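You operate a simulated robot arm through the tools that you are given. There is no shell and no other tool. Be economical: measure what you need, move in short steps, check, and stop when the job is done.

The job below is to be done with a simulated two-armed robot. You get a single attempt, and the scene is never put back.

## Task
Open the red drawer, put the yellow disc from there floor on top of the white gasket, then shut the drawer. Then take the grey bung and leave it on the top of the low rack. Keep to this order. Set down upright: grey bung.

It is judged by the outcome, as a careful person would: the job done as asked, and still so three seconds after it is handed in. It fails if anything else is knocked over, pushed out of place, dropped, spilled or broken.

## Robot
Two 7-joint arms with two-finger parallel grippers on one trunk, on a base that drives. Base frame: it is fixed to the floor where the robot stands at the start and does not move with it; the origin is under the middle of the robot, x ahead of it, y to its left, z up. Units: mm, degrees, N and s.
The left shoulder is at the start at [50, 187, 860], the right one opposite. With the tool pointing down near the work surface each hand reaches from about 100 to 660 mm from the robot's upright axis, wherever it stands, measured 20 degrees to its own side. Places, roughly: red drawer [700, 0, 600]; top of the low rack [800, 1000, 600]; white gasket (8x11x3 cm) [-1000, 1700, 900]; yellow disc (6x6x4 cm) [800, 100, 500]. Payload 3.43 kg a hand.
The TCP of each hand is the grasp point between the finger pads, 30 mm short of the fingertips. In the tool frame z runs along the fingers and y along their closing line. The gripper opens to 94 mm. The fingers are 28 mm wide and 10 mm thick; the gripper's body (50 by 96 mm) begins 55 mm behind the TCP.
Orientation is that of the tool frame in the base frame, as [roll, pitch, yaw] about the fixed x, y, z axes, in that order (R = Rz(yaw) Ry(pitch) Rx(roll)). With the fingers straight down and closing along the base's y, the tool's x points along the base's -x, its y along +y and its z along -z.

## Interface
- The arms move only by the tool arm_command. It takes "left_moves", "right_moves" or both (then of equal length, played together; a hand with none holds still); each is one flat list of numbers, 7 for each row, row after row: the shift along the tool's x, y, z in units of 25 mm (1.0 is 25 mm), then the turn, a rotation vector about the tool's x, y, z in units of 6 degrees (1.0 is 6 degrees), then the closure, from 0 (fully open) to 1 (shut). In form: [x, y, z, wx, wy, wz, grip, x, y, z, wx, wy, wz, grip, ...]. A call has 1 to 8 rows; each row shifts and turns the commanded pose from where the row before left it, along the tool's axes as they then stand. A call with a number of a shift or a turn outside -1 to 1 is refused whole. Each row takes 0.2 s and may step no farther than 50 mm and 8.6 degrees from the row before; otherwise, or with a gripper value out of range, the whole call is refused. A pose out of reach is approached as far as the arm can. The call stops where the force on the tool passes 40 N (or 10 N more than at its start, if that is more) or the arm is blocked; 0.2 s more then pass. The fingers move at their own pace (about 153 mm/s each) and stop on an object; they squeeze with about 28 N. The grip force told is the motor's: it shows also when the fingers shut on nothing. Time passes only in rows, and 0.2 s behind the last, so rows that do not move let the fingers close. It gives the time, the measured TCP pose, the force on the tool (base axes), the opening and the grip force at its end, in the units of the frame above (readings bear some noise), with the torque about the TCP (base axes, N m) and any sound that the robot's microphone picked up, and new pictures: "views" is both (left out), scene, wrist or none (wrist: the cameras of the hands that moved).
- Cameras (640 x 400 px; columns grow to the right, rows downward): "scene" is now at [117.1, 59.1, 1039.1]; the picture's right is [0.83, -0.56, 0.00], its down [-0.27, -0.40, -0.87] and it looks along [0.49, 0.72, -0.49] (base axes); focal length 214 px, centre (320, 200). "left" rides on the left gripper at [76, -14, -103] in its tool frame; the picture's right is [0.18, 0.98, 0.00], its down [-0.75, 0.14, -0.64] and it looks along [-0.63, 0.12, 0.77] (tool axes); focal length 243 px, centre (320, 200). "right" rides on the right gripper at [76, 14, -102] in its tool frame; the picture's right is [-0.18, 0.98, 0.00], its down [-0.75, -0.14, -0.64] and it looks along [-0.63, -0.12, 0.77] (tool axes); focal length 243 px, centre (320, 200). There is no depth. A picture from a camera that has moved, and an enlarged one, comes with that camera's place and axes in the base frame and with its lens. The place of the scene camera against the robot may be out by one fixed shift of up to 25 mm in any direction.
- lift_body(by): slides the trunk up (or, below 0, down) by that many mm; the arms and the scene camera ride with it, the base frame stays. It gives what a move gives, with no picture.
- base_move(legs): drives the robot by 1 to 6 legs, each [ahead, left, turn to the left] in mm, mm and degrees, along the robot's own axes; the way and the turn of a leg run together, so that a leg with both is an arc; at most 1500 mm and 180 degrees a leg. The arms and the cameras ride along, it lands a little off, and it stops where it bumps. It gives what a move gives, and a new picture of the scene camera.
- head_to(pan, tilt): turns the head with the scene camera to pan (to the left, within 80 degrees either way) and tilt (down, from -29 to 69), counted from straight ahead of the robot. It gives what a move gives, and a new picture of the scene camera.
- enlarge(camera, box): a new picture of the part [left, top, right, bottom] of that camera's present view, enlarged. No time passes.
- close_job(): hands the job in; it is judged then, once.

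Go step by step. Nothing tells you exact positions but the pictures and the camera data: compare them with the known pose of the tool, close in by small moves and look again before you grip or let go. The budget is 165 turns and 260 pictures, counting those below and the enlarged ones. Unless the task says otherwise, let go and move clear before handing in.

The tools are called after ">>>" by a JSON object that holds its "name" and its "arguments". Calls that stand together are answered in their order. arm_command: Moves the arms, as the interface text tells. Its arguments: {"type":"object","properties":{"left_moves":{"type":"array","items":{"type":"number"}},"right_moves":{"type":"array","items":{"type":"number"}},"views":{"type":"string","enum":["both","scene","wrist","none"]}},"required":[]} The other tools are called the same way: lift_body (by) slides the trunk up or down; base_move (legs) drives the base; head_to (pan, tilt) turns the head that bears the scene camera; enlarge (camera, box) takes an enlarged picture of a part of a camera's view; close_job () hands the job in.

At the start:

```text
t: 0.0
left_tool_pos: [339.7, 445.5, 1002.9]
left_orientation: [-179.9, 0.0, -179.9]
left_ft_force: [0.6, -0.2, -0.3]
left_wrist_torque: [0.0, -0.02, -0.01]
left_gripper_width: 93.8
left_grip_force: 0.2
right_tool_pos: [341.2, 8.6, 994.8]
right_orientation: [180.0, 0.0, -179.9]
right_ft_force: [-0.2, -0.3, 0.8]
right_wrist_torque: [-0.02, 0.0, -0.03]
right_gripper_width: 94.1
right_grip_force: 0.3
trunk travel left (down, up): [-75.0, 357.0]
robot x, y, heading: [-2.0, 2.1, -0.1]
head pan, tilt: [56.0, 29.1]
```

scene: 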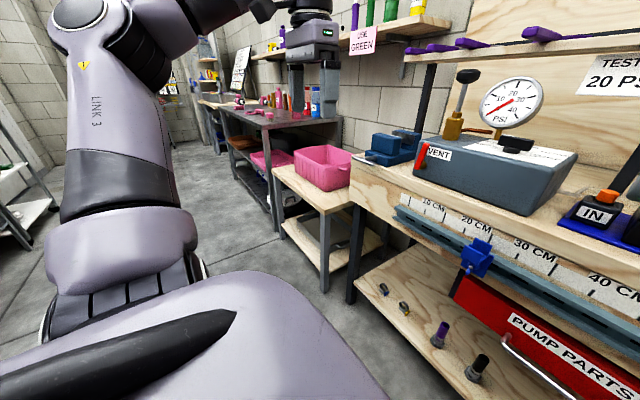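
right: 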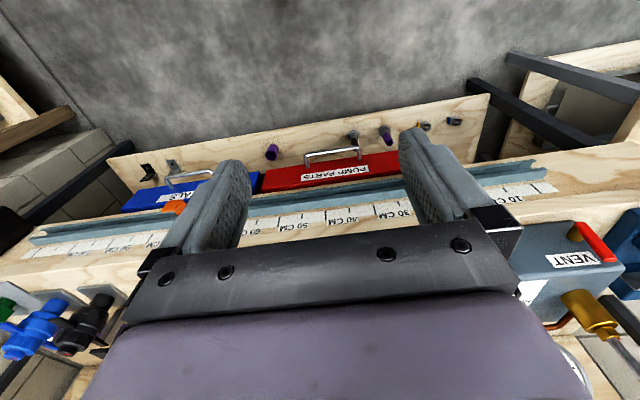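
left: 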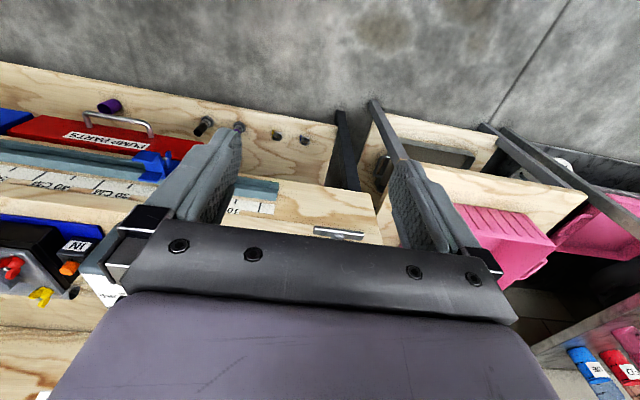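

I see a bench with a red "PUMP PARTS" drawer ahead and a shelf with bungs below it. I'll look around first to find the drawer, the bungs, the rack and the gasket.

>>> {"name": "head_to", "arguments": {"pan": 0, "tilt": 35}}

>>> {"name": "head_to", "arguments": {"pan": 80, "tilt": 20}}

```text
t: 1.2
left_tool_pos: [339.7, 445.0, 1001.4]
left_orientation: [-179.9, -0.1, 180.0]
left_ft_force: [-0.4, 0.0, -0.3]
left_wrist_torque: [-0.01, -0.02, 0.0]
left_gripper_width: 94.3
left_grip_force: 0.1
right_tool_pos: [341.3, 9.2, 994.4]
right_orientation: [-180.0, 0.1, 179.9]
right_ft_force: [0.7, -0.1, 0.0]
right_wrist_torque: [0.03, 0.0, 0.01]
right_gripper_width: 93.8
right_grip_force: 0.1
trunk travel left (down, up): [-75.0, 357.0]
robot x, y, heading: [1.7, -0.1, 0.1]
head pan, tilt: [0.0, 35.0]
camera scene: at [154.5, -16.1, 1029.9], right [0.0, -1.0, 0.0], down [-0.57, 0.0, -0.82], along [0.82, 0.0, -0.57], focal length 214 px, centre (320, 200)
```

scene: 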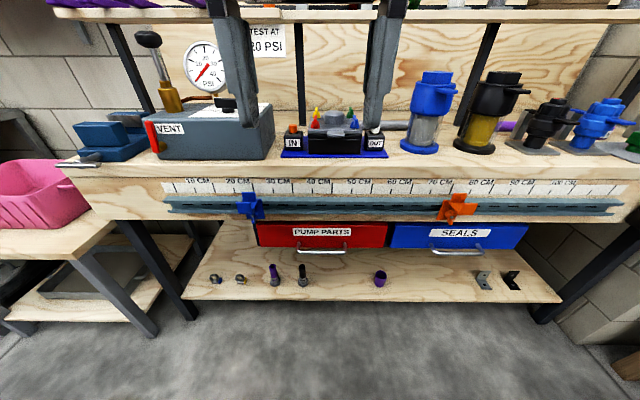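

```text
t: 2.8
left_tool_pos: [339.7, 444.5, 1002.4]
left_orientation: [180.0, 0.0, 179.9]
left_ft_force: [-0.6, -0.1, -0.3]
left_wrist_torque: [0.01, -0.01, 0.01]
left_gripper_width: 94.1
left_grip_force: 0.1
right_tool_pos: [341.1, 9.5, 994.6]
right_orientation: [-180.0, 0.1, -180.0]
right_ft_force: [0.2, 0.1, -1.2]
right_wrist_torque: [0.0, 0.0, 0.01]
right_gripper_width: 93.8
right_grip_force: 0.0
trunk travel left (down, up): [-75.0, 357.0]
robot x, y, heading: [-1.1, -3.3, 0.1]
head pan, tilt: [80.0, 20.0]
camera scene: at [82.6, 75.5, 1053.8], right [0.98, -0.17, 0.0], down [-0.06, -0.34, -0.94], along [0.16, 0.93, -0.34], focal length 214 px, centre (320, 200)
```

scene: 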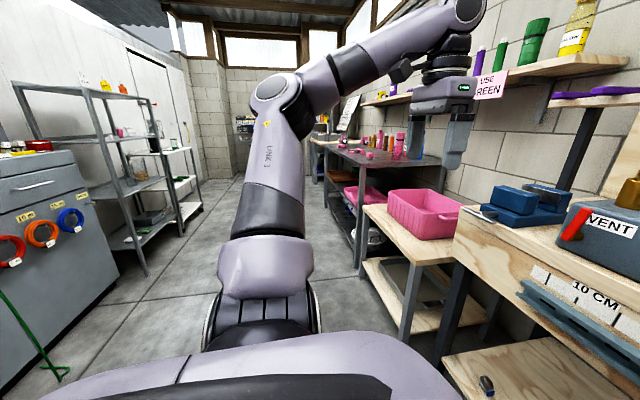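

The low rack is the wooden stand with the pink bin. I'll look at the front close up.

>>> {"name": "head_to", "arguments": {"pan": 0, "tilt": 45}}

>>> {"name": "enlarge", "arguments": {"camera": "scene", "box": [170, 130, 420, 286]}}

>>> {"name": "enlarge", "arguments": {"camera": "scene", "box": [340, 100, 600, 262]}}

```text
t: 4.3
left_tool_pos: [339.1, 445.1, 1003.1]
left_orientation: [-179.9, 0.0, 180.0]
left_ft_force: [-0.2, 0.0, 0.9]
left_wrist_torque: [-0.04, 0.01, 0.0]
left_gripper_width: 93.9
left_grip_force: 0.1
right_tool_pos: [341.2, 8.3, 994.2]
right_orientation: [179.9, 0.0, 179.9]
right_ft_force: [-0.4, 0.3, 0.1]
right_wrist_torque: [0.01, 0.03, 0.02]
right_gripper_width: 94.2
right_grip_force: 0.1
trunk travel left (down, up): [-75.0, 357.0]
robot x, y, heading: [0.9, -3.9, -0.1]
head pan, tilt: [0.0, 45.0]
camera scene: at [147.7, -16.1, 1015.1], right [0.0, -1.0, 0.0], down [-0.71, 0.0, -0.71], along [0.71, 0.0, -0.71], focal length 214 px, centre (320, 200)
```

scene: 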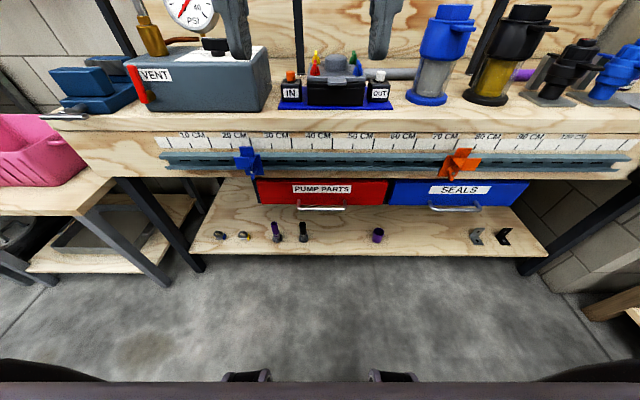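

```text
2.56 times, centred on (295, 208) of scene
camera zoom: at [147.7, -16.1, 1015.1], right [0.0, -1.0, 0.0], down [-0.71, 0.0, -0.71], along [0.71, 0.0, -0.71], focal length 549 px, centre (384, 180)
```

zoom: 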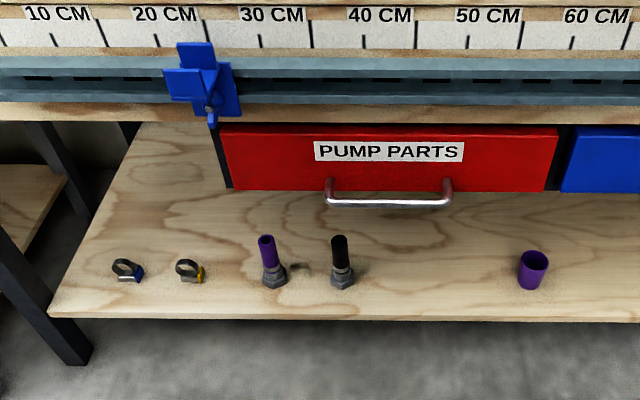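

```text
2.46 times, centred on (470, 181) of scene
camera zoom: at [147.7, -16.1, 1015.1], right [0.0, -1.0, 0.0], down [-0.71, 0.0, -0.71], along [0.71, 0.0, -0.71], focal length 528 px, centre (-49, 247)
```

zoom: 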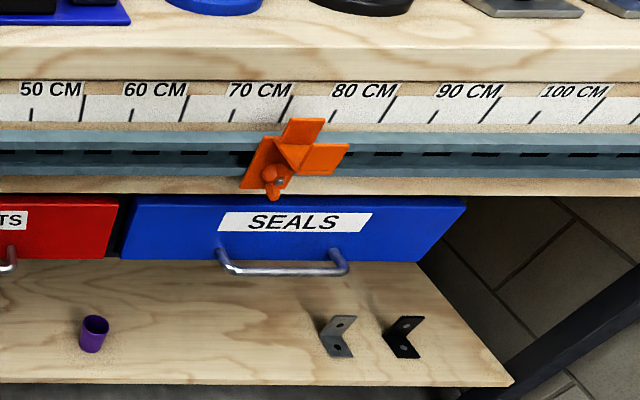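

I'll enlarge the bench top, to look for the grey bung among those things.

>>> {"name": "head_to", "arguments": {"pan": 0, "tilt": 20}}

>>> {"name": "enlarge", "arguments": {"camera": "scene", "box": [220, 130, 420, 255]}}

>>> {"name": "enlarge", "arguments": {"camera": "scene", "box": [400, 130, 640, 280]}}

```text
t: 5.2
left_tool_pos: [339.2, 443.6, 1004.1]
left_orientation: [-180.0, 0.0, 179.9]
left_ft_force: [-0.2, 0.1, 0.5]
left_wrist_torque: [-0.01, -0.01, 0.02]
left_gripper_width: 94.1
left_grip_force: 0.0
right_tool_pos: [340.4, 8.4, 995.0]
right_orientation: [-180.0, 0.0, 180.0]
right_ft_force: [0.4, -0.1, 1.1]
right_wrist_torque: [0.04, 0.02, 0.0]
right_gripper_width: 94.0
right_grip_force: 0.1
trunk travel left (down, up): [-75.0, 357.0]
robot x, y, heading: [0.4, 0.6, 0.0]
head pan, tilt: [0.0, 20.0]
camera scene: at [159.5, -16.2, 1053.7], right [0.0, -1.0, 0.0], down [-0.34, 0.0, -0.94], along [0.94, 0.0, -0.34], focal length 214 px, centre (320, 200)
```

scene: 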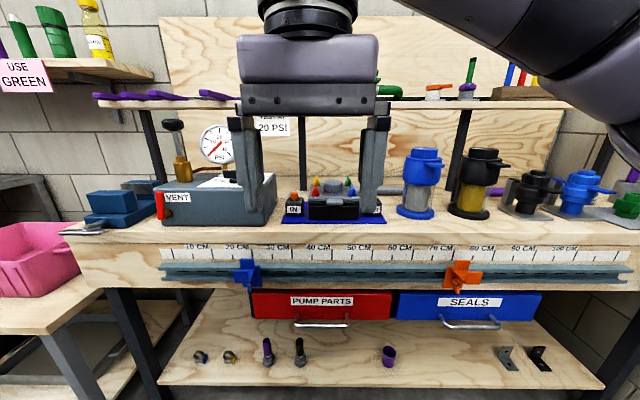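

```text
3.20 times, centred on (320, 192) of scene
camera zoom: at [159.5, -16.2, 1053.7], right [0.0, -1.0, 0.0], down [-0.34, 0.0, -0.94], along [0.94, 0.0, -0.34], focal length 686 px, centre (320, 224)
```

zoom: 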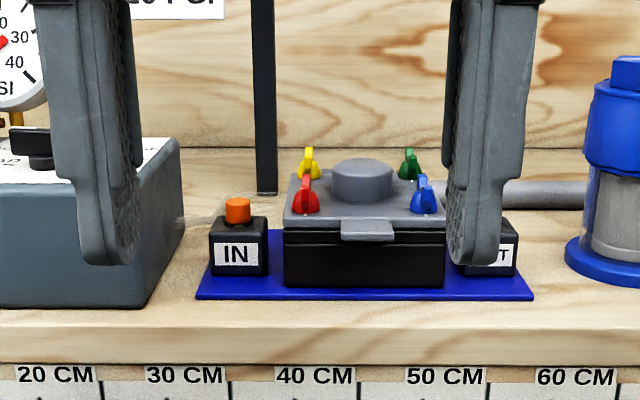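

```text
2.67 times, centred on (520, 205) of scene
camera zoom: at [159.5, -16.2, 1053.7], right [0.0, -1.0, 0.0], down [-0.34, 0.0, -0.94], along [0.94, 0.0, -0.34], focal length 572 px, centre (-213, 187)
```

zoom: 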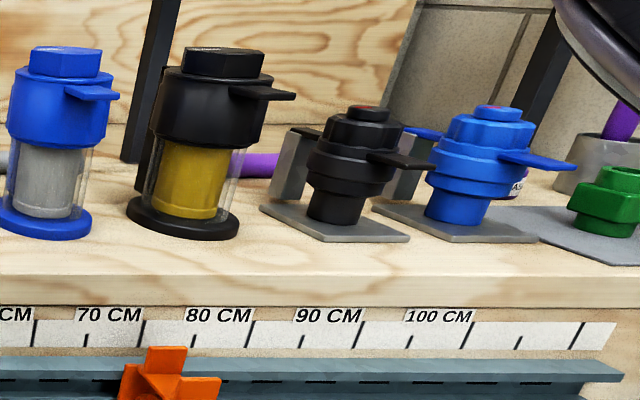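

No grey bung on the bench top so far; I'll search further later. First I'll bring the right hand low and turned forward towards the red drawer's handle.

>>> {"name": "arm_command", "arguments": {"right_moves": [0, 0, 1, 0, 0, 0, 0, 0, 0, 1, 0, 0, 0, 0, 0, 0, 1, 0, 0, 0, 0, 0, 0, 1, 0, 0, 0, 0, 0, 0, 1, 0, 0, 0, 0, 0, 0, 1, 0, 0, 0, 0, 0, 0, 1, 0, 0, 0, 0, 0, 0, 1, 0, 0, 0, 0], "views": "none"}}

>>> {"name": "arm_command", "arguments": {"right_moves": [0, 0, 1, 0, -1, 0, 0, 0, 0, 1, 0, -1, 0, 0, 0, 0, 1, 0, -1, 0, 0, 0, 0, 1, 0, -1, 0, 0, 0, 0, 1, 0, -1, 0, 0, 0, 0, 1, 0, -1, 0, 0, 0, 0, 1, 0, -1, 0, 0, 0, 0, 0, 0, -1, 0, 0], "views": "wrist"}}

```text
t: 7.0
left_tool_pos: [339.4, 443.6, 1002.7]
left_orientation: [180.0, 0.0, 180.0]
left_ft_force: [0.6, 0.2, 0.7]
left_wrist_torque: [-0.01, 0.01, -0.01]
left_gripper_width: 93.9
left_grip_force: 0.0
right_tool_pos: [343.1, 8.5, 795.9]
right_orientation: [179.9, 0.0, 180.0]
right_ft_force: [-0.3, 0.5, 0.9]
right_wrist_torque: [0.02, 0.0, 0.01]
right_gripper_width: 94.1
right_grip_force: 0.1
trunk travel left (down, up): [-75.0, 357.0]
robot x, y, heading: [2.3, 0.1, 0.1]
head pan, tilt: [0.0, 20.0]
```

```text
t: 8.8
left_tool_pos: [340.3, 444.8, 1002.4]
left_orientation: [180.0, 0.1, -179.9]
left_ft_force: [-0.6, 0.0, -0.6]
left_wrist_torque: [0.0, -0.02, 0.04]
left_gripper_width: 93.8
left_grip_force: 0.0
right_tool_pos: [395.2, 6.3, 630.8]
right_orientation: [179.9, 48.2, -179.9]
right_ft_force: [0.4, 0.5, 1.2]
right_wrist_torque: [0.0, -0.01, -0.01]
right_gripper_width: 94.0
right_grip_force: 0.0
trunk travel left (down, up): [-75.0, 357.0]
robot x, y, heading: [-2.9, 0.7, 0.1]
head pan, tilt: [0.0, 20.0]
camera right: at [267.5, 21.1, 644.4], right [0.12, 0.98, 0.14], down [0.03, -0.14, 0.99], along [0.99, -0.12, -0.04], focal length 243 px, centre (320, 200)
```

right: 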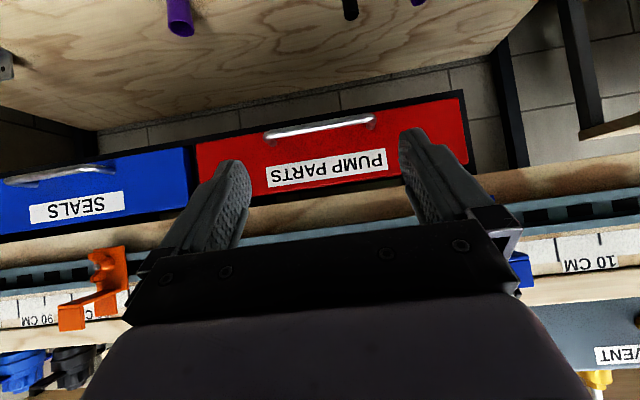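

The handle appears at about [590, -5, 530]. I'll finish turning forward, then lower and roll so the fingers close vertically.

>>> {"name": "arm_command", "arguments": {"right_moves": [0, 0, 0, 0, -1, 0, 0, 0, 0, 0, 0, -1, 0, 0, 0, 0, 0, 0, -1, 0, 0, 0, 0, 0, 0, -1, 0, 0, 0, 0, 0, 0, -1, 0, 0, 0, 0, 0, 0, -1, 0, 0, 0, 0, 0, 0, -1, 0, 0, 1, 0, 0, 0, 0, 0, 0], "views": "none"}}

>>> {"name": "arm_command", "arguments": {"right_moves": [1, 0, 0, 0, 0, 1, 0, 0, 0, 0, 0, 0, 1, 0, 0, 0, 0, 0, 0, 1, 0, 0, 0, 0, 0, 0, 1, 0, 0, 0, 0, 0, 0, 1, 0, 0, 0, 0, 0, 0, 1, 0, 0, 0, 0, 0, 0, 1, 0], "views": "wrist"}}

```text
t: 10.6
left_tool_pos: [339.7, 444.3, 1002.9]
left_orientation: [179.9, 0.0, -180.0]
left_ft_force: [-0.7, 0.4, -0.3]
left_wrist_torque: [-0.02, 0.03, 0.03]
left_gripper_width: 93.8
left_grip_force: 0.0
right_tool_pos: [412.9, -4.6, 615.3]
right_orientation: [34.5, 89.4, 32.4]
right_ft_force: [0.1, -0.8, -0.3]
right_wrist_torque: [-0.02, 0.01, 0.0]
right_gripper_width: 94.2
right_grip_force: 0.1
right hand out of reach, approached as far as the arm can: row 7
trunk travel left (down, up): [-75.0, 357.0]
robot x, y, heading: [-3.2, -1.7, 0.2]
head pan, tilt: [0.0, 20.0]
```

```text
t: 12.2
left_tool_pos: [340.2, 445.0, 1002.9]
left_orientation: [180.0, 0.0, -180.0]
left_ft_force: [-0.3, 0.5, -0.1]
left_wrist_torque: [0.01, 0.01, -0.02]
left_gripper_width: 94.1
left_grip_force: 0.1
right_tool_pos: [406.5, 2.5, 582.5]
right_orientation: [90.2, 48.0, 89.2]
right_ft_force: [0.1, -0.1, 0.3]
right_wrist_torque: [-0.04, 0.01, 0.04]
right_gripper_width: 94.1
right_grip_force: 0.0
trunk travel left (down, up): [-75.0, 357.0]
robot x, y, heading: [0.8, 3.8, 0.2]
head pan, tilt: [0.0, 20.0]
camera right: at [304.5, 65.6, 536.3], right [0.01, 0.61, 0.79], down [-0.65, -0.6, 0.47], along [0.76, -0.52, 0.39], focal length 243 px, centre (320, 200)
```

right: 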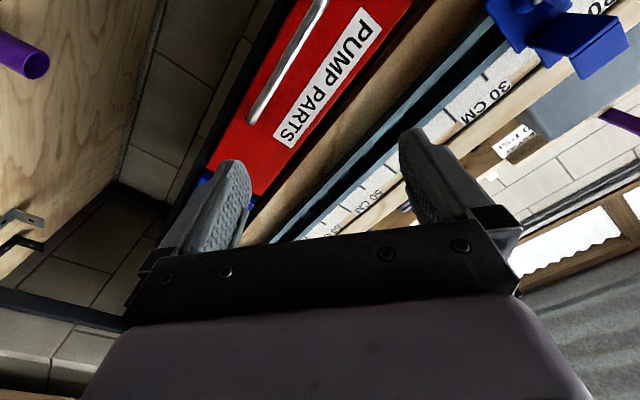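

The wrist is rolling as intended. I continue the roll and lower to z≈530.

>>> {"name": "arm_command", "arguments": {"right_moves": [0, 0, 0, 0, 0, 1, 0, 0, 0, 0, 0, 0, 1, 0, 0, 0, 0, 0, 0, 1, 0, 0, 0, 0, 0, 0, 1, 0, 0, 0, 0, 0, 0, 1, 0, 0, 0, 0, 0, 0, 1, 0, 0, 0, 0, 0, 0, 1, 0, 0, 0, 0, 0, 0, 1, 0], "views": "none"}}

>>> {"name": "arm_command", "arguments": {"right_moves": [0, -1, 0.5, 0, 0, 0, 0, 0, -1, 0.5, 0, 0, 0, 0, 0, 0, 1, 0, 0, 0, 0], "views": "both"}}

```text
t: 14.0
left_tool_pos: [339.0, 444.3, 1003.5]
left_orientation: [180.0, 0.0, -180.0]
left_ft_force: [0.8, -0.3, -0.4]
left_wrist_torque: [0.0, 0.01, 0.02]
left_gripper_width: 94.0
left_grip_force: 0.1
right_tool_pos: [406.4, 2.6, 582.4]
right_orientation: [90.2, 0.0, 89.3]
right_ft_force: [-0.1, -0.1, -0.4]
right_wrist_torque: [-0.01, -0.05, 0.02]
right_gripper_width: 93.8
right_grip_force: 0.1
trunk travel left (down, up): [-75.0, 357.0]
robot x, y, heading: [-3.0, 1.3, -0.1]
head pan, tilt: [0.0, 20.0]
```

```text
t: 14.8
left_tool_pos: [340.6, 444.2, 1001.8]
left_orientation: [-179.9, 0.0, 180.0]
left_ft_force: [0.0, -0.3, 0.2]
left_wrist_torque: [-0.02, 0.0, -0.02]
left_gripper_width: 93.9
left_grip_force: 0.1
right_tool_pos: [448.3, 16.8, 573.7]
right_orientation: [90.3, 0.5, 88.4]
right_ft_force: [0.3, 0.1, -0.5]
right_wrist_torque: [-0.03, 0.01, 0.01]
right_gripper_width: 93.8
right_grip_force: 0.1
right hand out of reach, approached as far as the arm can: row 1, 2, 3
trunk travel left (down, up): [-75.0, 357.0]
robot x, y, heading: [-1.0, 2.0, -0.0]
head pan, tilt: [0.0, 20.0]
camera scene: at [159.5, -16.2, 1053.8], right [0.0, -1.0, 0.0], down [-0.34, 0.0, -0.94], along [0.94, 0.0, -0.34], focal length 214 px, centre (320, 200)
camera right: at [347.2, 94.9, 589.6], right [0.0, -0.18, 0.98], down [-0.67, -0.73, -0.13], along [0.75, -0.66, -0.12], focal length 243 px, centre (320, 200)
```

scene: 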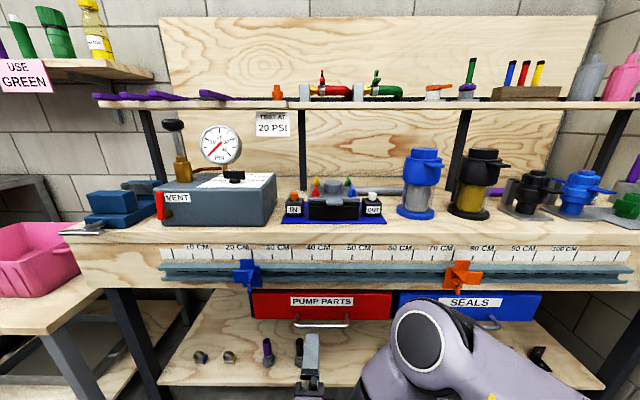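
right: 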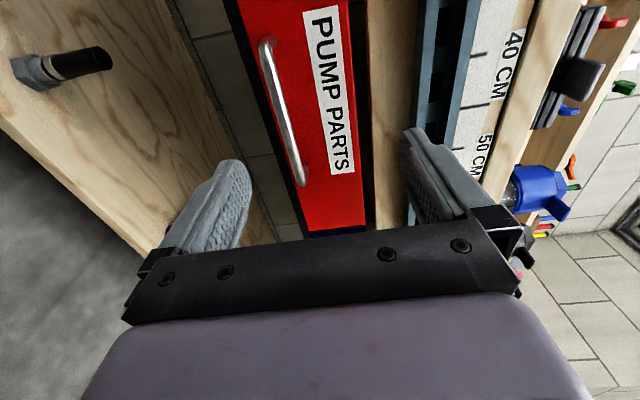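

The handle is near z≈533, y≈-5, x≈600. The pose is at the arm's limit low down, so I lower the trunk.

>>> {"name": "lift_body", "arguments": {"by": -60}}

>>> {"name": "arm_command", "arguments": {"right_moves": [-0.8, 0.5, 1, 0, 0, 0, 0, 0, 0.3, 1, 0, 0, 0, 0], "views": "wrist"}}

```text
t: 15.8
left_tool_pos: [339.9, 444.8, 943.2]
left_orientation: [179.9, 0.0, -180.0]
left_ft_force: [-0.6, -1.1, 0.4]
left_wrist_torque: [-0.01, 0.03, 0.01]
left_gripper_width: 94.2
left_grip_force: 0.1
right_tool_pos: [448.1, 16.5, 515.3]
right_orientation: [90.3, 0.3, 88.2]
right_ft_force: [-1.5, -0.3, 0.1]
right_wrist_torque: [-0.01, 0.02, -0.01]
right_gripper_width: 94.0
right_grip_force: 0.0
trunk travel left (down, up): [-15.0, 417.0]
robot x, y, heading: [-0.6, 2.4, -0.3]
head pan, tilt: [0.0, 20.0]
```

```text
t: 16.4
left_tool_pos: [340.5, 444.8, 941.5]
left_orientation: [-180.0, 0.0, -180.0]
left_ft_force: [-0.2, -0.1, 0.7]
left_wrist_torque: [0.01, -0.01, 0.0]
left_gripper_width: 94.0
left_grip_force: 0.0
right_tool_pos: [491.3, 13.8, 542.3]
right_orientation: [90.3, 0.0, 89.8]
right_ft_force: [-0.9, 0.3, 0.1]
right_wrist_torque: [-0.03, -0.01, -0.02]
right_gripper_width: 93.7
right_grip_force: 0.1
right hand out of reach, approached as far as the arm can: row 1
trunk travel left (down, up): [-15.0, 417.0]
robot x, y, heading: [-2.3, -3.0, -0.1]
head pan, tilt: [0.0, 20.0]
camera right: at [389.2, 88.9, 558.1], right [0.0, -0.19, 0.98], down [-0.64, -0.75, -0.14], along [0.76, -0.63, -0.12], focal length 243 px, centre (320, 200)
```

right: 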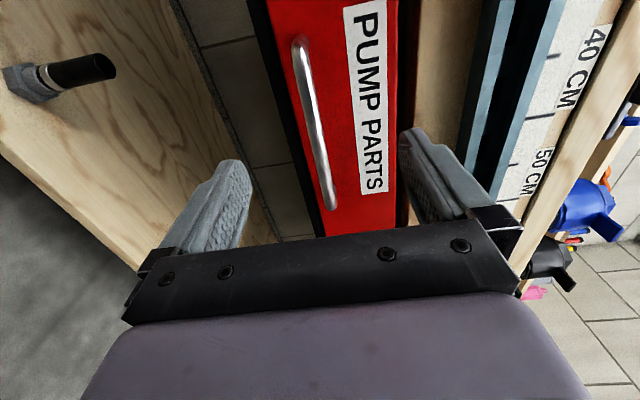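

Handle bar is at z≈536 and about 110 mm ahead. I advance and look again.

>>> {"name": "arm_command", "arguments": {"right_moves": [-0.5, -0.2, 1, 0, 0, 0, 0.3, 0, 0, 1, 0, 0, 0, 0.3, 0, 0, 0.7, 0, 0, 0, 0.3], "views": "both"}}

```text
t: 17.2
left_tool_pos: [340.1, 443.8, 942.8]
left_orientation: [-180.0, -0.1, -180.0]
left_ft_force: [0.7, -0.2, 0.2]
left_wrist_torque: [-0.02, 0.0, 0.0]
left_gripper_width: 94.1
left_grip_force: 0.1
right_tool_pos: [551.0, 14.8, 556.7]
right_orientation: [90.5, 0.0, 89.5]
right_ft_force: [0.0, 0.3, -0.7]
right_wrist_torque: [0.04, 0.01, 0.0]
right_gripper_width: 65.6
right_grip_force: 0.1
right hand out of reach, approached as far as the arm can: row 1, 2, 3
trunk travel left (down, up): [-15.0, 417.0]
robot x, y, heading: [3.2, 6.3, -0.1]
head pan, tilt: [0.0, 20.0]
camera scene: at [159.5, -16.2, 993.8], right [0.0, -1.0, 0.0], down [-0.34, 0.0, -0.94], along [0.94, 0.0, -0.34], focal length 214 px, centre (320, 200)
camera right: at [447.7, 91.4, 573.2], right [0.01, -0.18, 0.98], down [-0.65, -0.75, -0.14], along [0.76, -0.64, -0.12], focal length 243 px, centre (320, 200)
```

scene: 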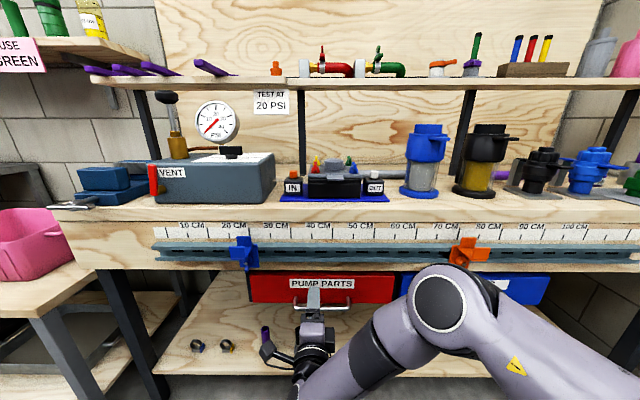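
right: 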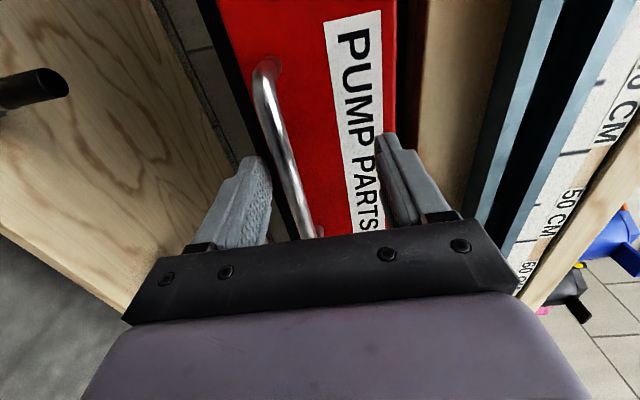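

The arm runs out of reach stretching low and forward, so I pull it in a little to a comfortable height and drive the base forward instead.

>>> {"name": "arm_command", "arguments": {"right_moves": [-0.3, -0.3, -1, 0, 0, 0, 0.2, -0.3, -0.3, -1, 0, 0, 0, 0.2, 0, -0.3, -1, 0, 0, 0, 0.2], "views": "none"}}

>>> {"name": "arm_command", "arguments": {"right_moves": [0, 0, 0, 0, 0, 0, 0.2], "views": "wrist"}}

```text
t: 18.0
left_tool_pos: [338.6, 443.4, 941.9]
left_orientation: [-180.0, 0.1, 180.0]
left_ft_force: [-0.4, -0.2, 0.0]
left_wrist_torque: [0.01, 0.02, 0.0]
left_gripper_width: 94.2
left_grip_force: 0.1
right_tool_pos: [473.8, 4.5, 540.8]
right_orientation: [90.2, 0.0, 89.6]
right_ft_force: [-0.3, -0.3, -0.1]
right_wrist_torque: [0.01, 0.02, -0.02]
right_gripper_width: 75.5
right_grip_force: 0.0
right hand out of reach, approached as far as the arm can: row 1, 2
trunk travel left (down, up): [-15.0, 417.0]
robot x, y, heading: [-2.8, 0.5, 0.1]
head pan, tilt: [0.0, 20.0]
```

```text
t: 18.4
left_tool_pos: [340.1, 444.8, 942.0]
left_orientation: [180.0, -0.1, -179.9]
left_ft_force: [0.6, -0.3, 0.0]
left_wrist_torque: [0.0, 0.0, -0.01]
left_gripper_width: 94.2
left_grip_force: 0.0
right_tool_pos: [473.9, 4.0, 541.8]
right_orientation: [90.4, -0.1, 89.6]
right_ft_force: [-0.6, -0.3, -0.2]
right_wrist_torque: [0.0, 0.01, 0.0]
right_gripper_width: 74.9
right_grip_force: 0.1
trunk travel left (down, up): [-15.0, 417.0]
robot x, y, heading: [-1.5, -3.1, -0.2]
head pan, tilt: [0.0, 20.0]
camera right: at [370.9, 80.5, 556.5], right [0.0, -0.18, 0.98], down [-0.65, -0.75, -0.14], along [0.76, -0.63, -0.12], focal length 243 px, centre (320, 200)
```

right: 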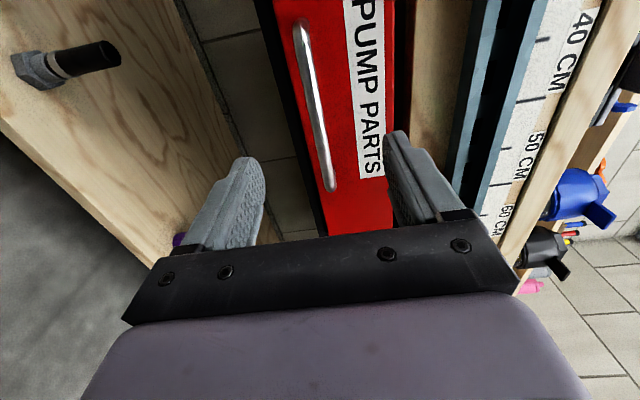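

The bar estimate is now x≈577, z≈540, spanning y -75..68. I drive ahead 80 mm.

>>> {"name": "base_move", "arguments": {"legs": [[80, 0, 0]]}}

>>> {"name": "enlarge", "arguments": {"camera": "right", "box": [160, 0, 480, 260]}}

```text
t: 19.5
left_tool_pos: [417.6, 445.5, 943.1]
left_orientation: [-180.0, 0.0, -180.0]
left_ft_force: [0.2, 0.1, 0.5]
left_wrist_torque: [-0.01, -0.05, -0.01]
left_gripper_width: 94.0
left_grip_force: 0.0
right_tool_pos: [552.9, 6.1, 540.9]
right_orientation: [90.3, 0.0, 89.8]
right_ft_force: [-0.2, -0.4, -0.7]
right_wrist_torque: [-0.01, 0.03, 0.03]
right_gripper_width: 75.0
right_grip_force: 0.2
trunk travel left (down, up): [-15.0, 417.0]
robot x, y, heading: [78.8, -0.9, -0.1]
head pan, tilt: [0.0, 20.0]
camera scene: at [239.1, -15.9, 993.8], right [0.0, -1.0, 0.0], down [-0.34, 0.0, -0.94], along [0.94, 0.0, -0.34], focal length 214 px, centre (320, 200)
```

scene: 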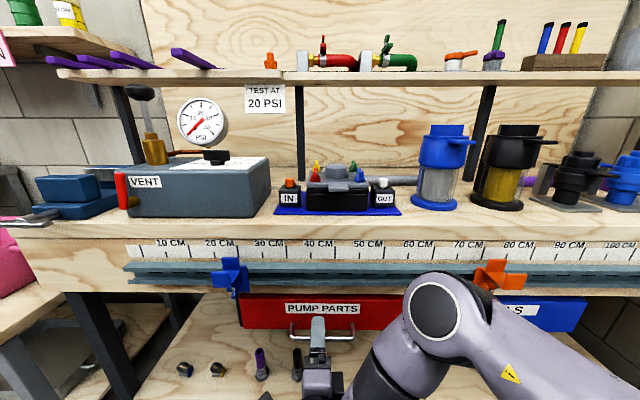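

```text
1.54 times, centred on (320, 130) of right
camera zoom: at [450.6, 81.2, 556.6], right [0.0, -0.18, 0.98], down [-0.65, -0.75, -0.14], along [0.76, -0.63, -0.12], focal length 373 px, centre (320, 308)
```

zoom: 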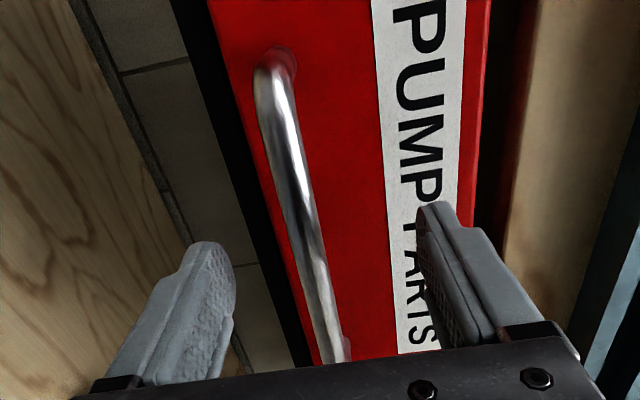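

The fingers straddle the bar in z. I move 22 mm further and close.

>>> {"name": "base_move", "arguments": {"legs": [[22, 0, 0]]}}

>>> {"name": "arm_command", "arguments": {"right_moves": [0, 0, 0, 0, 0, 0, 0.6, 0, 0, 0, 0, 0, 0, 0.9, 0, 0, 0, 0, 0, 0, 1], "views": "wrist"}}

```text
t: 20.3
left_tool_pos: [441.0, 445.7, 942.2]
left_orientation: [-180.0, 0.0, -179.8]
left_ft_force: [0.6, -0.8, 0.4]
left_wrist_torque: [0.0, 0.0, -0.02]
left_gripper_width: 93.8
left_grip_force: 0.0
right_tool_pos: [576.4, 5.4, 541.3]
right_orientation: [90.3, 0.1, 89.8]
right_ft_force: [-7.8, -1.5, -1.4]
right_wrist_torque: [0.09, -0.31, -0.15]
right_gripper_width: 74.5
right_grip_force: 0.1
trunk travel left (down, up): [-15.0, 417.0]
robot x, y, heading: [102.6, 3.2, -0.0]
head pan, tilt: [0.0, 20.0]
camera scene: at [261.5, -15.9, 993.8], right [0.0, -1.0, 0.0], down [-0.34, 0.0, -0.94], along [0.94, 0.0, -0.34], focal length 214 px, centre (320, 200)
```

scene: 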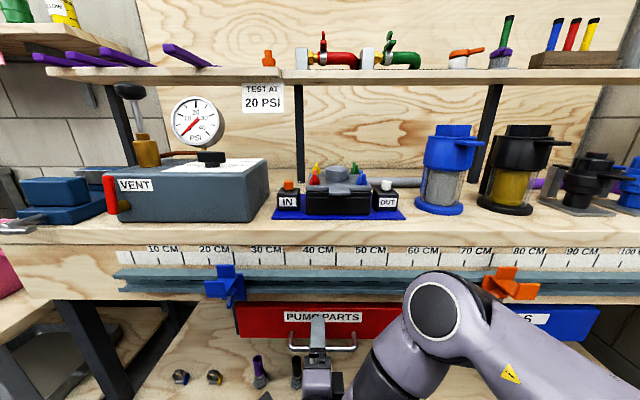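

```text
t: 21.1
left_tool_pos: [441.7, 445.2, 941.7]
left_orientation: [-179.9, 0.0, -179.9]
left_ft_force: [0.0, 0.1, -0.6]
left_wrist_torque: [-0.01, -0.02, -0.02]
left_gripper_width: 94.0
left_grip_force: 0.1
right_tool_pos: [575.1, 4.8, 537.6]
right_orientation: [90.9, 0.2, 89.9]
right_ft_force: [0.8, 1.5, -18.1]
right_wrist_torque: [0.2, -0.07, -0.2]
right_gripper_width: 16.3
right_grip_force: 45.0
trunk travel left (down, up): [-15.0, 417.0]
robot x, y, heading: [100.6, 0.6, 0.2]
head pan, tilt: [0.0, 20.0]
camera right: at [472.4, 81.3, 554.2], right [0.01, -0.18, 0.98], down [-0.65, -0.75, -0.13], along [0.76, -0.63, -0.13], focal length 243 px, centre (320, 200)
```

right: 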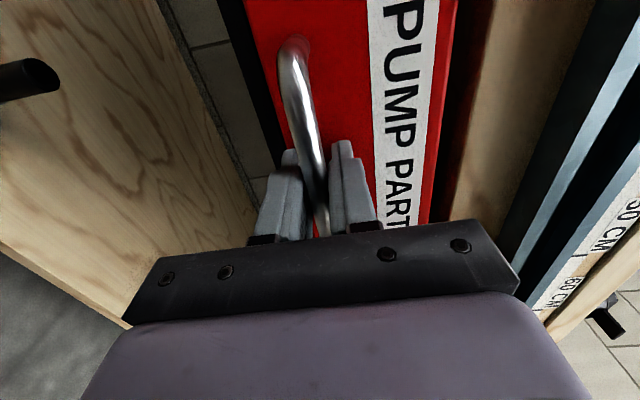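

The bar is gripped. I pull by driving backward.

>>> {"name": "base_move", "arguments": {"legs": [[-120, 0, 0]]}}

```text
t: 22.3
left_tool_pos: [320.3, 446.2, 942.5]
left_orientation: [180.0, -0.1, -179.9]
left_ft_force: [-0.3, -0.4, 0.2]
left_wrist_torque: [0.01, -0.04, 0.0]
left_gripper_width: 93.8
left_grip_force: 0.0
right_tool_pos: [454.0, 5.3, 538.7]
right_orientation: [90.8, 0.1, 90.2]
right_ft_force: [0.1, 8.2, -26.4]
right_wrist_torque: [0.08, -0.27, -0.55]
right_gripper_width: 16.0
right_grip_force: 45.0
trunk travel left (down, up): [-15.0, 417.0]
robot x, y, heading: [-17.4, 0.6, -0.1]
head pan, tilt: [0.0, 20.0]
camera scene: at [141.6, -15.7, 993.4], right [0.0, -1.0, 0.0], down [-0.34, 0.0, -0.94], along [0.94, 0.0, -0.34], focal length 214 px, centre (320, 200)
```

scene: 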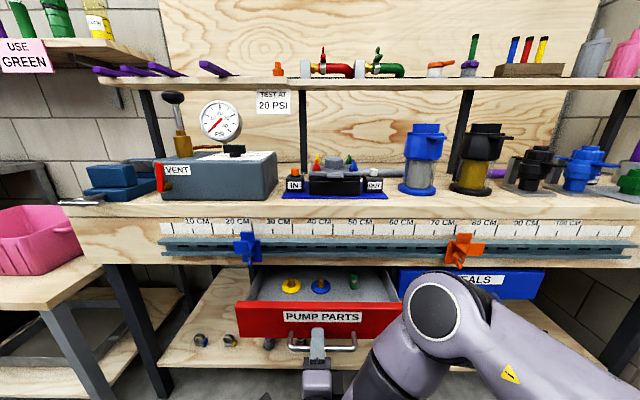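

The drawer slides and the yellow disc is visible in it. I pull 90 mm more.

>>> {"name": "base_move", "arguments": {"legs": [[-90, 0, 0]]}}

>>> {"name": "head_to", "arguments": {"pan": 0, "tilt": 45}}

```text
t: 23.4
left_tool_pos: [229.4, 444.5, 941.8]
left_orientation: [179.9, -0.1, -179.8]
left_ft_force: [-0.2, 0.5, -0.7]
left_wrist_torque: [0.01, -0.04, 0.04]
left_gripper_width: 94.2
left_grip_force: 0.1
right_tool_pos: [362.5, 6.7, 537.7]
right_orientation: [90.8, 0.0, 90.4]
right_ft_force: [-0.7, 12.0, -13.0]
right_wrist_torque: [0.11, -0.14, -0.51]
right_gripper_width: 16.2
right_grip_force: 45.1
trunk travel left (down, up): [-15.0, 417.0]
robot x, y, heading: [-109.1, -0.3, 0.2]
head pan, tilt: [0.0, 20.0]
camera scene: at [50.2, -15.8, 993.6], right [0.0, -1.0, 0.0], down [-0.34, 0.0, -0.94], along [0.94, 0.0, -0.34], focal length 214 px, centre (320, 200)
```

scene: 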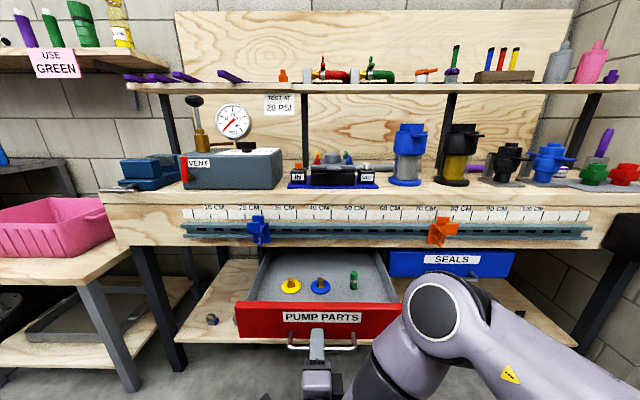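

```text
t: 24.3
left_tool_pos: [229.0, 445.9, 942.1]
left_orientation: [-180.0, 0.0, -179.8]
left_ft_force: [-0.1, 0.3, -0.2]
left_wrist_torque: [-0.02, -0.01, 0.0]
left_gripper_width: 93.8
left_grip_force: 0.1
right_tool_pos: [362.6, 7.3, 537.7]
right_orientation: [91.0, 0.0, 90.5]
right_ft_force: [-0.4, 1.3, -5.5]
right_wrist_torque: [0.06, -0.1, -0.4]
right_gripper_width: 16.2
right_grip_force: 45.0
trunk travel left (down, up): [-15.0, 417.0]
robot x, y, heading: [-113.5, 2.3, 0.2]
head pan, tilt: [0.0, 45.0]
camera scene: at [38.0, -16.1, 955.1], right [0.0, -1.0, 0.0], down [-0.71, 0.0, -0.71], along [0.71, 0.0, -0.71], focal length 214 px, centre (320, 200)
```

scene: 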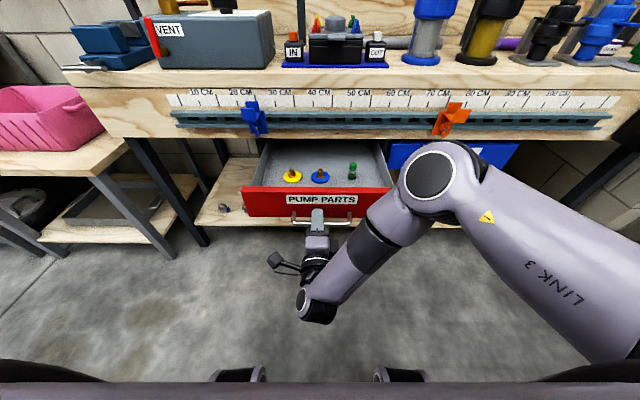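

The disc should be at x≈580, rather near the bench edge (x≈615). I pull 50 mm more.

>>> {"name": "base_move", "arguments": {"legs": [[-50, 0, 0]]}}

>>> {"name": "enlarge", "arguments": {"camera": "scene", "box": [200, 80, 440, 230]}}

```text
t: 25.2
left_tool_pos: [179.5, 444.9, 941.0]
left_orientation: [-179.9, 0.0, -179.7]
left_ft_force: [0.4, 0.5, -1.0]
left_wrist_torque: [-0.02, 0.04, 0.0]
left_gripper_width: 94.0
left_grip_force: 0.1
right_tool_pos: [313.4, 7.6, 537.6]
right_orientation: [91.0, -0.1, 90.4]
right_ft_force: [-0.4, 3.9, -8.0]
right_wrist_torque: [0.03, -0.17, -0.91]
right_gripper_width: 16.8
right_grip_force: 44.5
trunk travel left (down, up): [-15.0, 417.0]
robot x, y, heading: [-159.2, 0.5, 0.3]
head pan, tilt: [0.0, 45.0]
camera scene: at [-10.9, -16.0, 955.0], right [0.0, -1.0, 0.0], down [-0.71, 0.0, -0.71], along [0.71, 0.0, -0.71], focal length 214 px, centre (320, 200)
```

scene: 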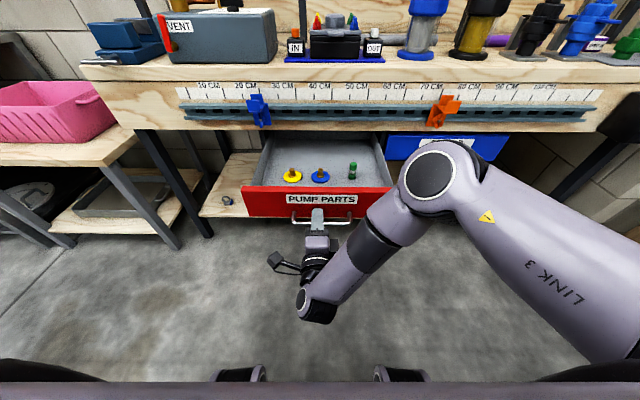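

```text
2.67 times, centred on (320, 155) of scene
camera zoom: at [-10.9, -16.0, 955.0], right [0.0, -1.0, 0.0], down [-0.71, 0.0, -0.71], along [0.71, 0.0, -0.71], focal length 572 px, centre (320, 320)
```

zoom: 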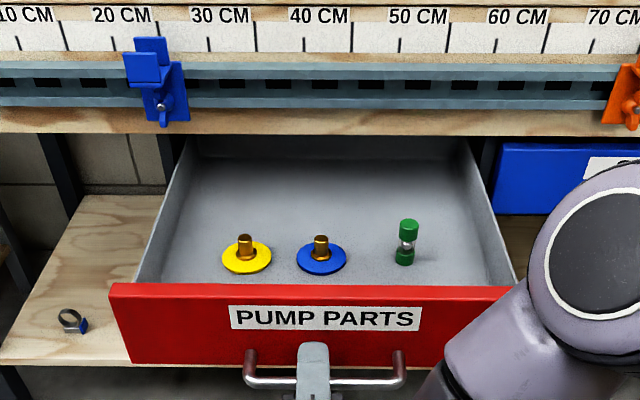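

The disc has a brass post to grip, at about [535, 85]. I release the handle and back off.

>>> {"name": "arm_command", "arguments": {"right_moves": [0, 0, 0, 0, 0, 0, 0.5, 0, 0, 0, 0, 0, 0, 0.2], "views": "none"}}

>>> {"name": "base_move", "arguments": {"legs": [[-90, 0, 0]]}}

```text
t: 25.8
left_tool_pos: [178.9, 447.2, 942.5]
left_orientation: [180.0, 0.0, -179.7]
left_ft_force: [-0.9, -0.3, 0.8]
left_wrist_torque: [-0.01, 0.01, 0.01]
left_gripper_width: 93.9
left_grip_force: 0.0
right_tool_pos: [313.0, 7.5, 537.6]
right_orientation: [90.9, 0.0, 90.6]
right_ft_force: [-0.7, -0.1, 0.1]
right_wrist_torque: [-0.02, -0.02, -0.01]
right_gripper_width: 74.9
right_grip_force: 0.1
trunk travel left (down, up): [-15.0, 417.0]
robot x, y, heading: [-158.3, 0.2, 0.2]
head pan, tilt: [0.0, 45.0]
```

```text
t: 26.9
left_tool_pos: [88.4, 446.8, 942.0]
left_orientation: [-180.0, -0.1, -179.4]
left_ft_force: [0.1, -0.3, -0.2]
left_wrist_torque: [0.03, 0.02, 0.0]
left_gripper_width: 94.0
left_grip_force: 0.0
right_tool_pos: [222.1, 8.5, 537.4]
right_orientation: [90.9, 0.0, 90.7]
right_ft_force: [-0.3, -1.2, -0.1]
right_wrist_torque: [-0.01, 0.0, 0.0]
right_gripper_width: 75.2
right_grip_force: 0.1
trunk travel left (down, up): [-15.0, 417.0]
robot x, y, heading: [-248.4, -3.4, 0.6]
head pan, tilt: [0.0, 45.0]
camera scene: at [-100.9, -16.2, 955.1], right [0.01, -1.0, 0.0], down [-0.71, -0.01, -0.71], along [0.71, 0.01, -0.71], focal length 214 px, centre (320, 200)
```

scene: 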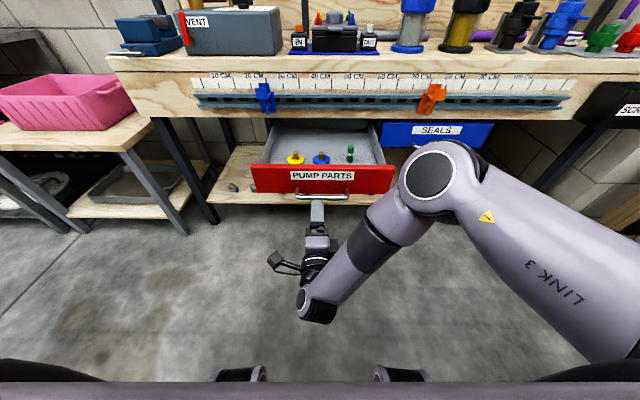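

The drawer stays open. I raise the right arm out of the way to the right.

>>> {"name": "arm_command", "arguments": {"right_moves": [-0.8, 1, 0, 0, 0, 0, 0.2, -0.8, 1, 0, 0, 0, 0, 0.2, -0.8, 1, 0, 0, 0, 0, 0.2, -0.8, 1, 0, 0, 0, 0, 0.2, -0.8, 1, 0, 0, 0, 0, 0.2, -0.8, 1, 0, 0, 0, 0, 0.2, -0.8, 1, 0, 0, 0, 0, 0.2, -0.8, 1, 0, 0, 0, 0, 0.2], "views": "none"}}

>>> {"name": "arm_command", "arguments": {"right_moves": [-0.8, 1, 0, 0, 0, 0, 0.2, -0.8, 1, 0, 0, 0, 0, 0.2, -0.8, 1, 0, 0, 0, 0, 0.2, -0.8, 1, 0, 0, 0, 0, 0.2], "views": "scene"}}

```text
t: 28.7
left_tool_pos: [87.8, 445.9, 942.1]
left_orientation: [180.0, 0.1, -179.5]
left_ft_force: [-0.4, 0.0, -0.5]
left_wrist_torque: [0.0, 0.01, 0.01]
left_gripper_width: 94.2
left_grip_force: 0.1
right_tool_pos: [225.4, -141.0, 744.8]
right_orientation: [91.1, 0.0, 90.3]
right_ft_force: [1.2, -0.2, -0.7]
right_wrist_torque: [0.0, 0.0, 0.02]
right_gripper_width: 75.2
right_grip_force: 0.0
right hand out of reach, approached as far as the arm can: row 7, 8
trunk travel left (down, up): [-15.0, 417.0]
robot x, y, heading: [-246.2, -0.4, 0.4]
head pan, tilt: [0.0, 45.0]
```

```text
t: 29.7
left_tool_pos: [86.9, 445.6, 941.6]
left_orientation: [-179.9, 0.0, -179.4]
left_ft_force: [0.1, -0.1, -0.8]
left_wrist_torque: [-0.01, 0.02, 0.01]
left_gripper_width: 94.0
left_grip_force: 0.0
right_tool_pos: [224.8, -211.0, 850.6]
right_orientation: [90.9, 0.0, 90.7]
right_ft_force: [0.7, 0.4, 0.6]
right_wrist_torque: [-0.02, 0.02, -0.02]
right_gripper_width: 75.2
right_grip_force: 0.2
right hand out of reach, approached as far as the arm can: row 1, 2
trunk travel left (down, up): [-15.0, 417.0]
robot x, y, heading: [-248.7, -1.8, 0.5]
head pan, tilt: [0.0, 45.0]
camera scene: at [-101.0, -16.2, 955.1], right [0.01, -1.0, 0.0], down [-0.71, -0.01, -0.71], along [0.71, 0.01, -0.71], focal length 214 px, centre (320, 200)
```

scene: 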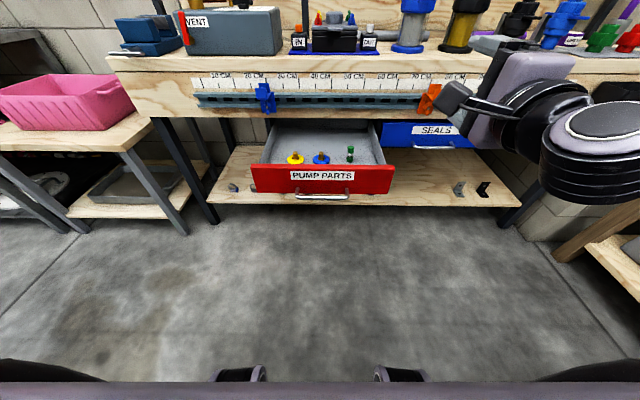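

Path is clear; I drive ahead so the disc is within the left arm's reach.

>>> {"name": "base_move", "arguments": {"legs": [[215, 0, 0]]}}

```text
t: 31.4
left_tool_pos: [305.6, 445.7, 943.4]
left_orientation: [-179.9, 0.0, -179.7]
left_ft_force: [-0.4, -0.5, -0.1]
left_wrist_torque: [0.0, 0.01, 0.01]
left_gripper_width: 94.3
left_grip_force: 0.1
right_tool_pos: [439.7, -211.4, 849.6]
right_orientation: [91.0, 0.0, 90.5]
right_ft_force: [-0.8, 0.4, 0.5]
right_wrist_torque: [0.0, -0.02, -0.01]
right_gripper_width: 75.0
right_grip_force: 0.3
trunk travel left (down, up): [-15.0, 417.0]
robot x, y, heading: [-31.0, 0.5, 0.2]
head pan, tilt: [0.0, 45.0]
camera scene: at [114.8, -15.3, 955.1], right [0.0, -1.0, 0.0], down [-0.71, 0.0, -0.71], along [0.71, 0.0, -0.71], focal length 214 px, centre (320, 200)
```

scene: 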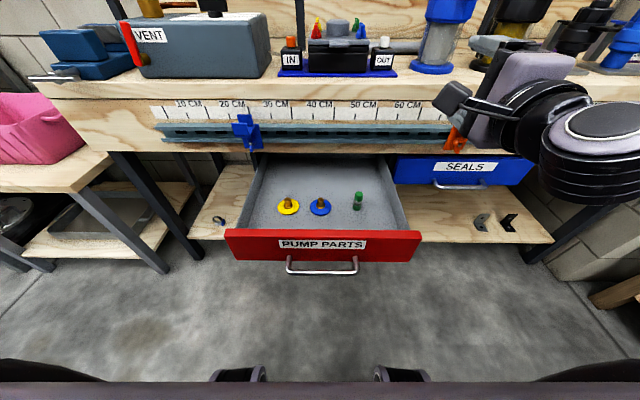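

I move the left hand over toward the disc, stopping well above the drawer.

>>> {"name": "arm_command", "arguments": {"left_moves": [-0.4, -0.9, 0.4, 0, 0, 0, 0, -0.4, -0.9, 0.4, 0, 0, 0, 0, -0.4, -0.9, 0.4, 0, 0, 0, 0, -0.4, -0.9, 0.4, 0, 0, 0, 0, -0.4, -0.9, 0.4, 0, 0, 0, 0, -0.4, -0.9, 0.4, 0, 0, 0, 0, -0.4, -0.9, 0.4, 0, 0, 0, 0, -0.4, -0.9, 0.4, 0, 0, 0, 0], "views": "none"}}

>>> {"name": "arm_command", "arguments": {"left_moves": [-0.4, -0.9, 0.5, 0, 0, 0, 0, -0.4, -0.9, 0.5, 0, 0, 0, 0, -0.4, -0.9, 0.5, 0, 0, 0, 0, -0.4, -0.9, 0.5, 0, 0, 0, 0, -0.4, -0.9, 0.5, 0, 0, 0, 0, -0.4, -0.9, 0.5, 0, 0, 0, 0, -0.4, -0.9, 0.5, 0, 0, 0, 0], "views": "both"}}

```text
t: 33.2
left_tool_pos: [387.4, 268.2, 860.9]
left_orientation: [-179.9, 0.0, -179.7]
left_ft_force: [-0.9, -0.3, -0.2]
left_wrist_torque: [0.01, -0.04, 0.0]
left_gripper_width: 94.1
left_grip_force: 0.1
right_tool_pos: [440.4, -210.4, 850.9]
right_orientation: [90.9, -0.1, 90.4]
right_ft_force: [-0.3, 0.0, -0.6]
right_wrist_torque: [-0.05, 0.01, -0.02]
right_gripper_width: 75.2
right_grip_force: 0.1
trunk travel left (down, up): [-15.0, 417.0]
robot x, y, heading: [-32.5, 0.4, 0.5]
head pan, tilt: [0.0, 45.0]
```

```text
t: 34.8
left_tool_pos: [424.7, 190.4, 815.3]
left_orientation: [180.0, -0.1, -179.7]
left_ft_force: [0.0, 0.1, -0.1]
left_wrist_torque: [0.01, -0.01, -0.03]
left_gripper_width: 94.1
left_grip_force: 0.1
left hand out of reach, approached as far as the arm can: row 4, 5, 6, 7
right_tool_pos: [439.3, -211.2, 850.2]
right_orientation: [90.9, 0.0, 90.5]
right_ft_force: [-0.5, -0.3, 0.4]
right_wrist_torque: [-0.01, 0.0, 0.02]
right_gripper_width: 75.1
right_grip_force: 0.0
trunk travel left (down, up): [-15.0, 417.0]
robot x, y, heading: [-31.8, -2.5, 0.3]
head pan, tilt: [0.0, 45.0]
camera scene: at [114.9, -15.3, 955.1], right [0.0, -1.0, 0.0], down [-0.71, 0.0, -0.71], along [0.71, 0.0, -0.71], focal length 214 px, centre (320, 200)
camera left: at [349.3, 175.7, 920.3], right [-0.19, 0.98, 0.0], down [0.75, 0.15, 0.64], along [0.63, 0.12, -0.77], focal length 243 px, centre (320, 200)
```

scene: 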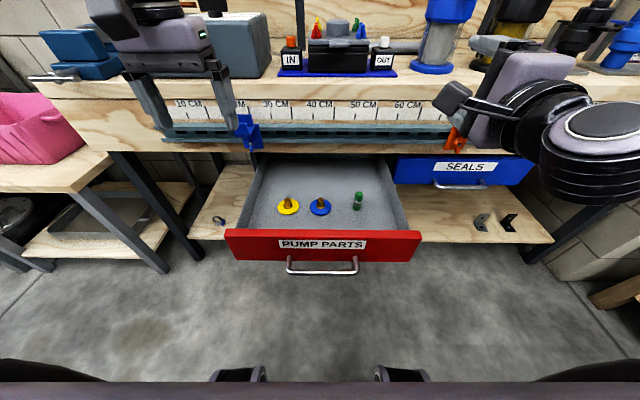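
left: 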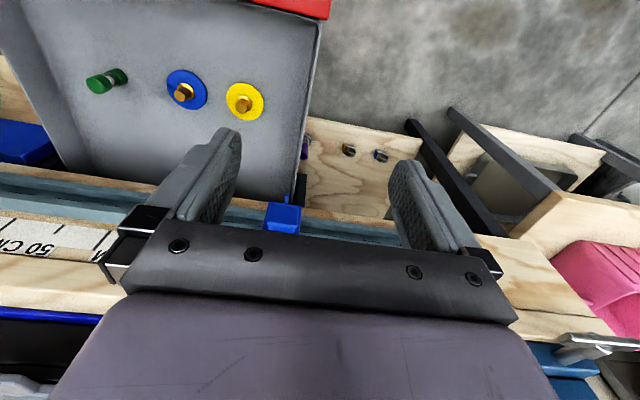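

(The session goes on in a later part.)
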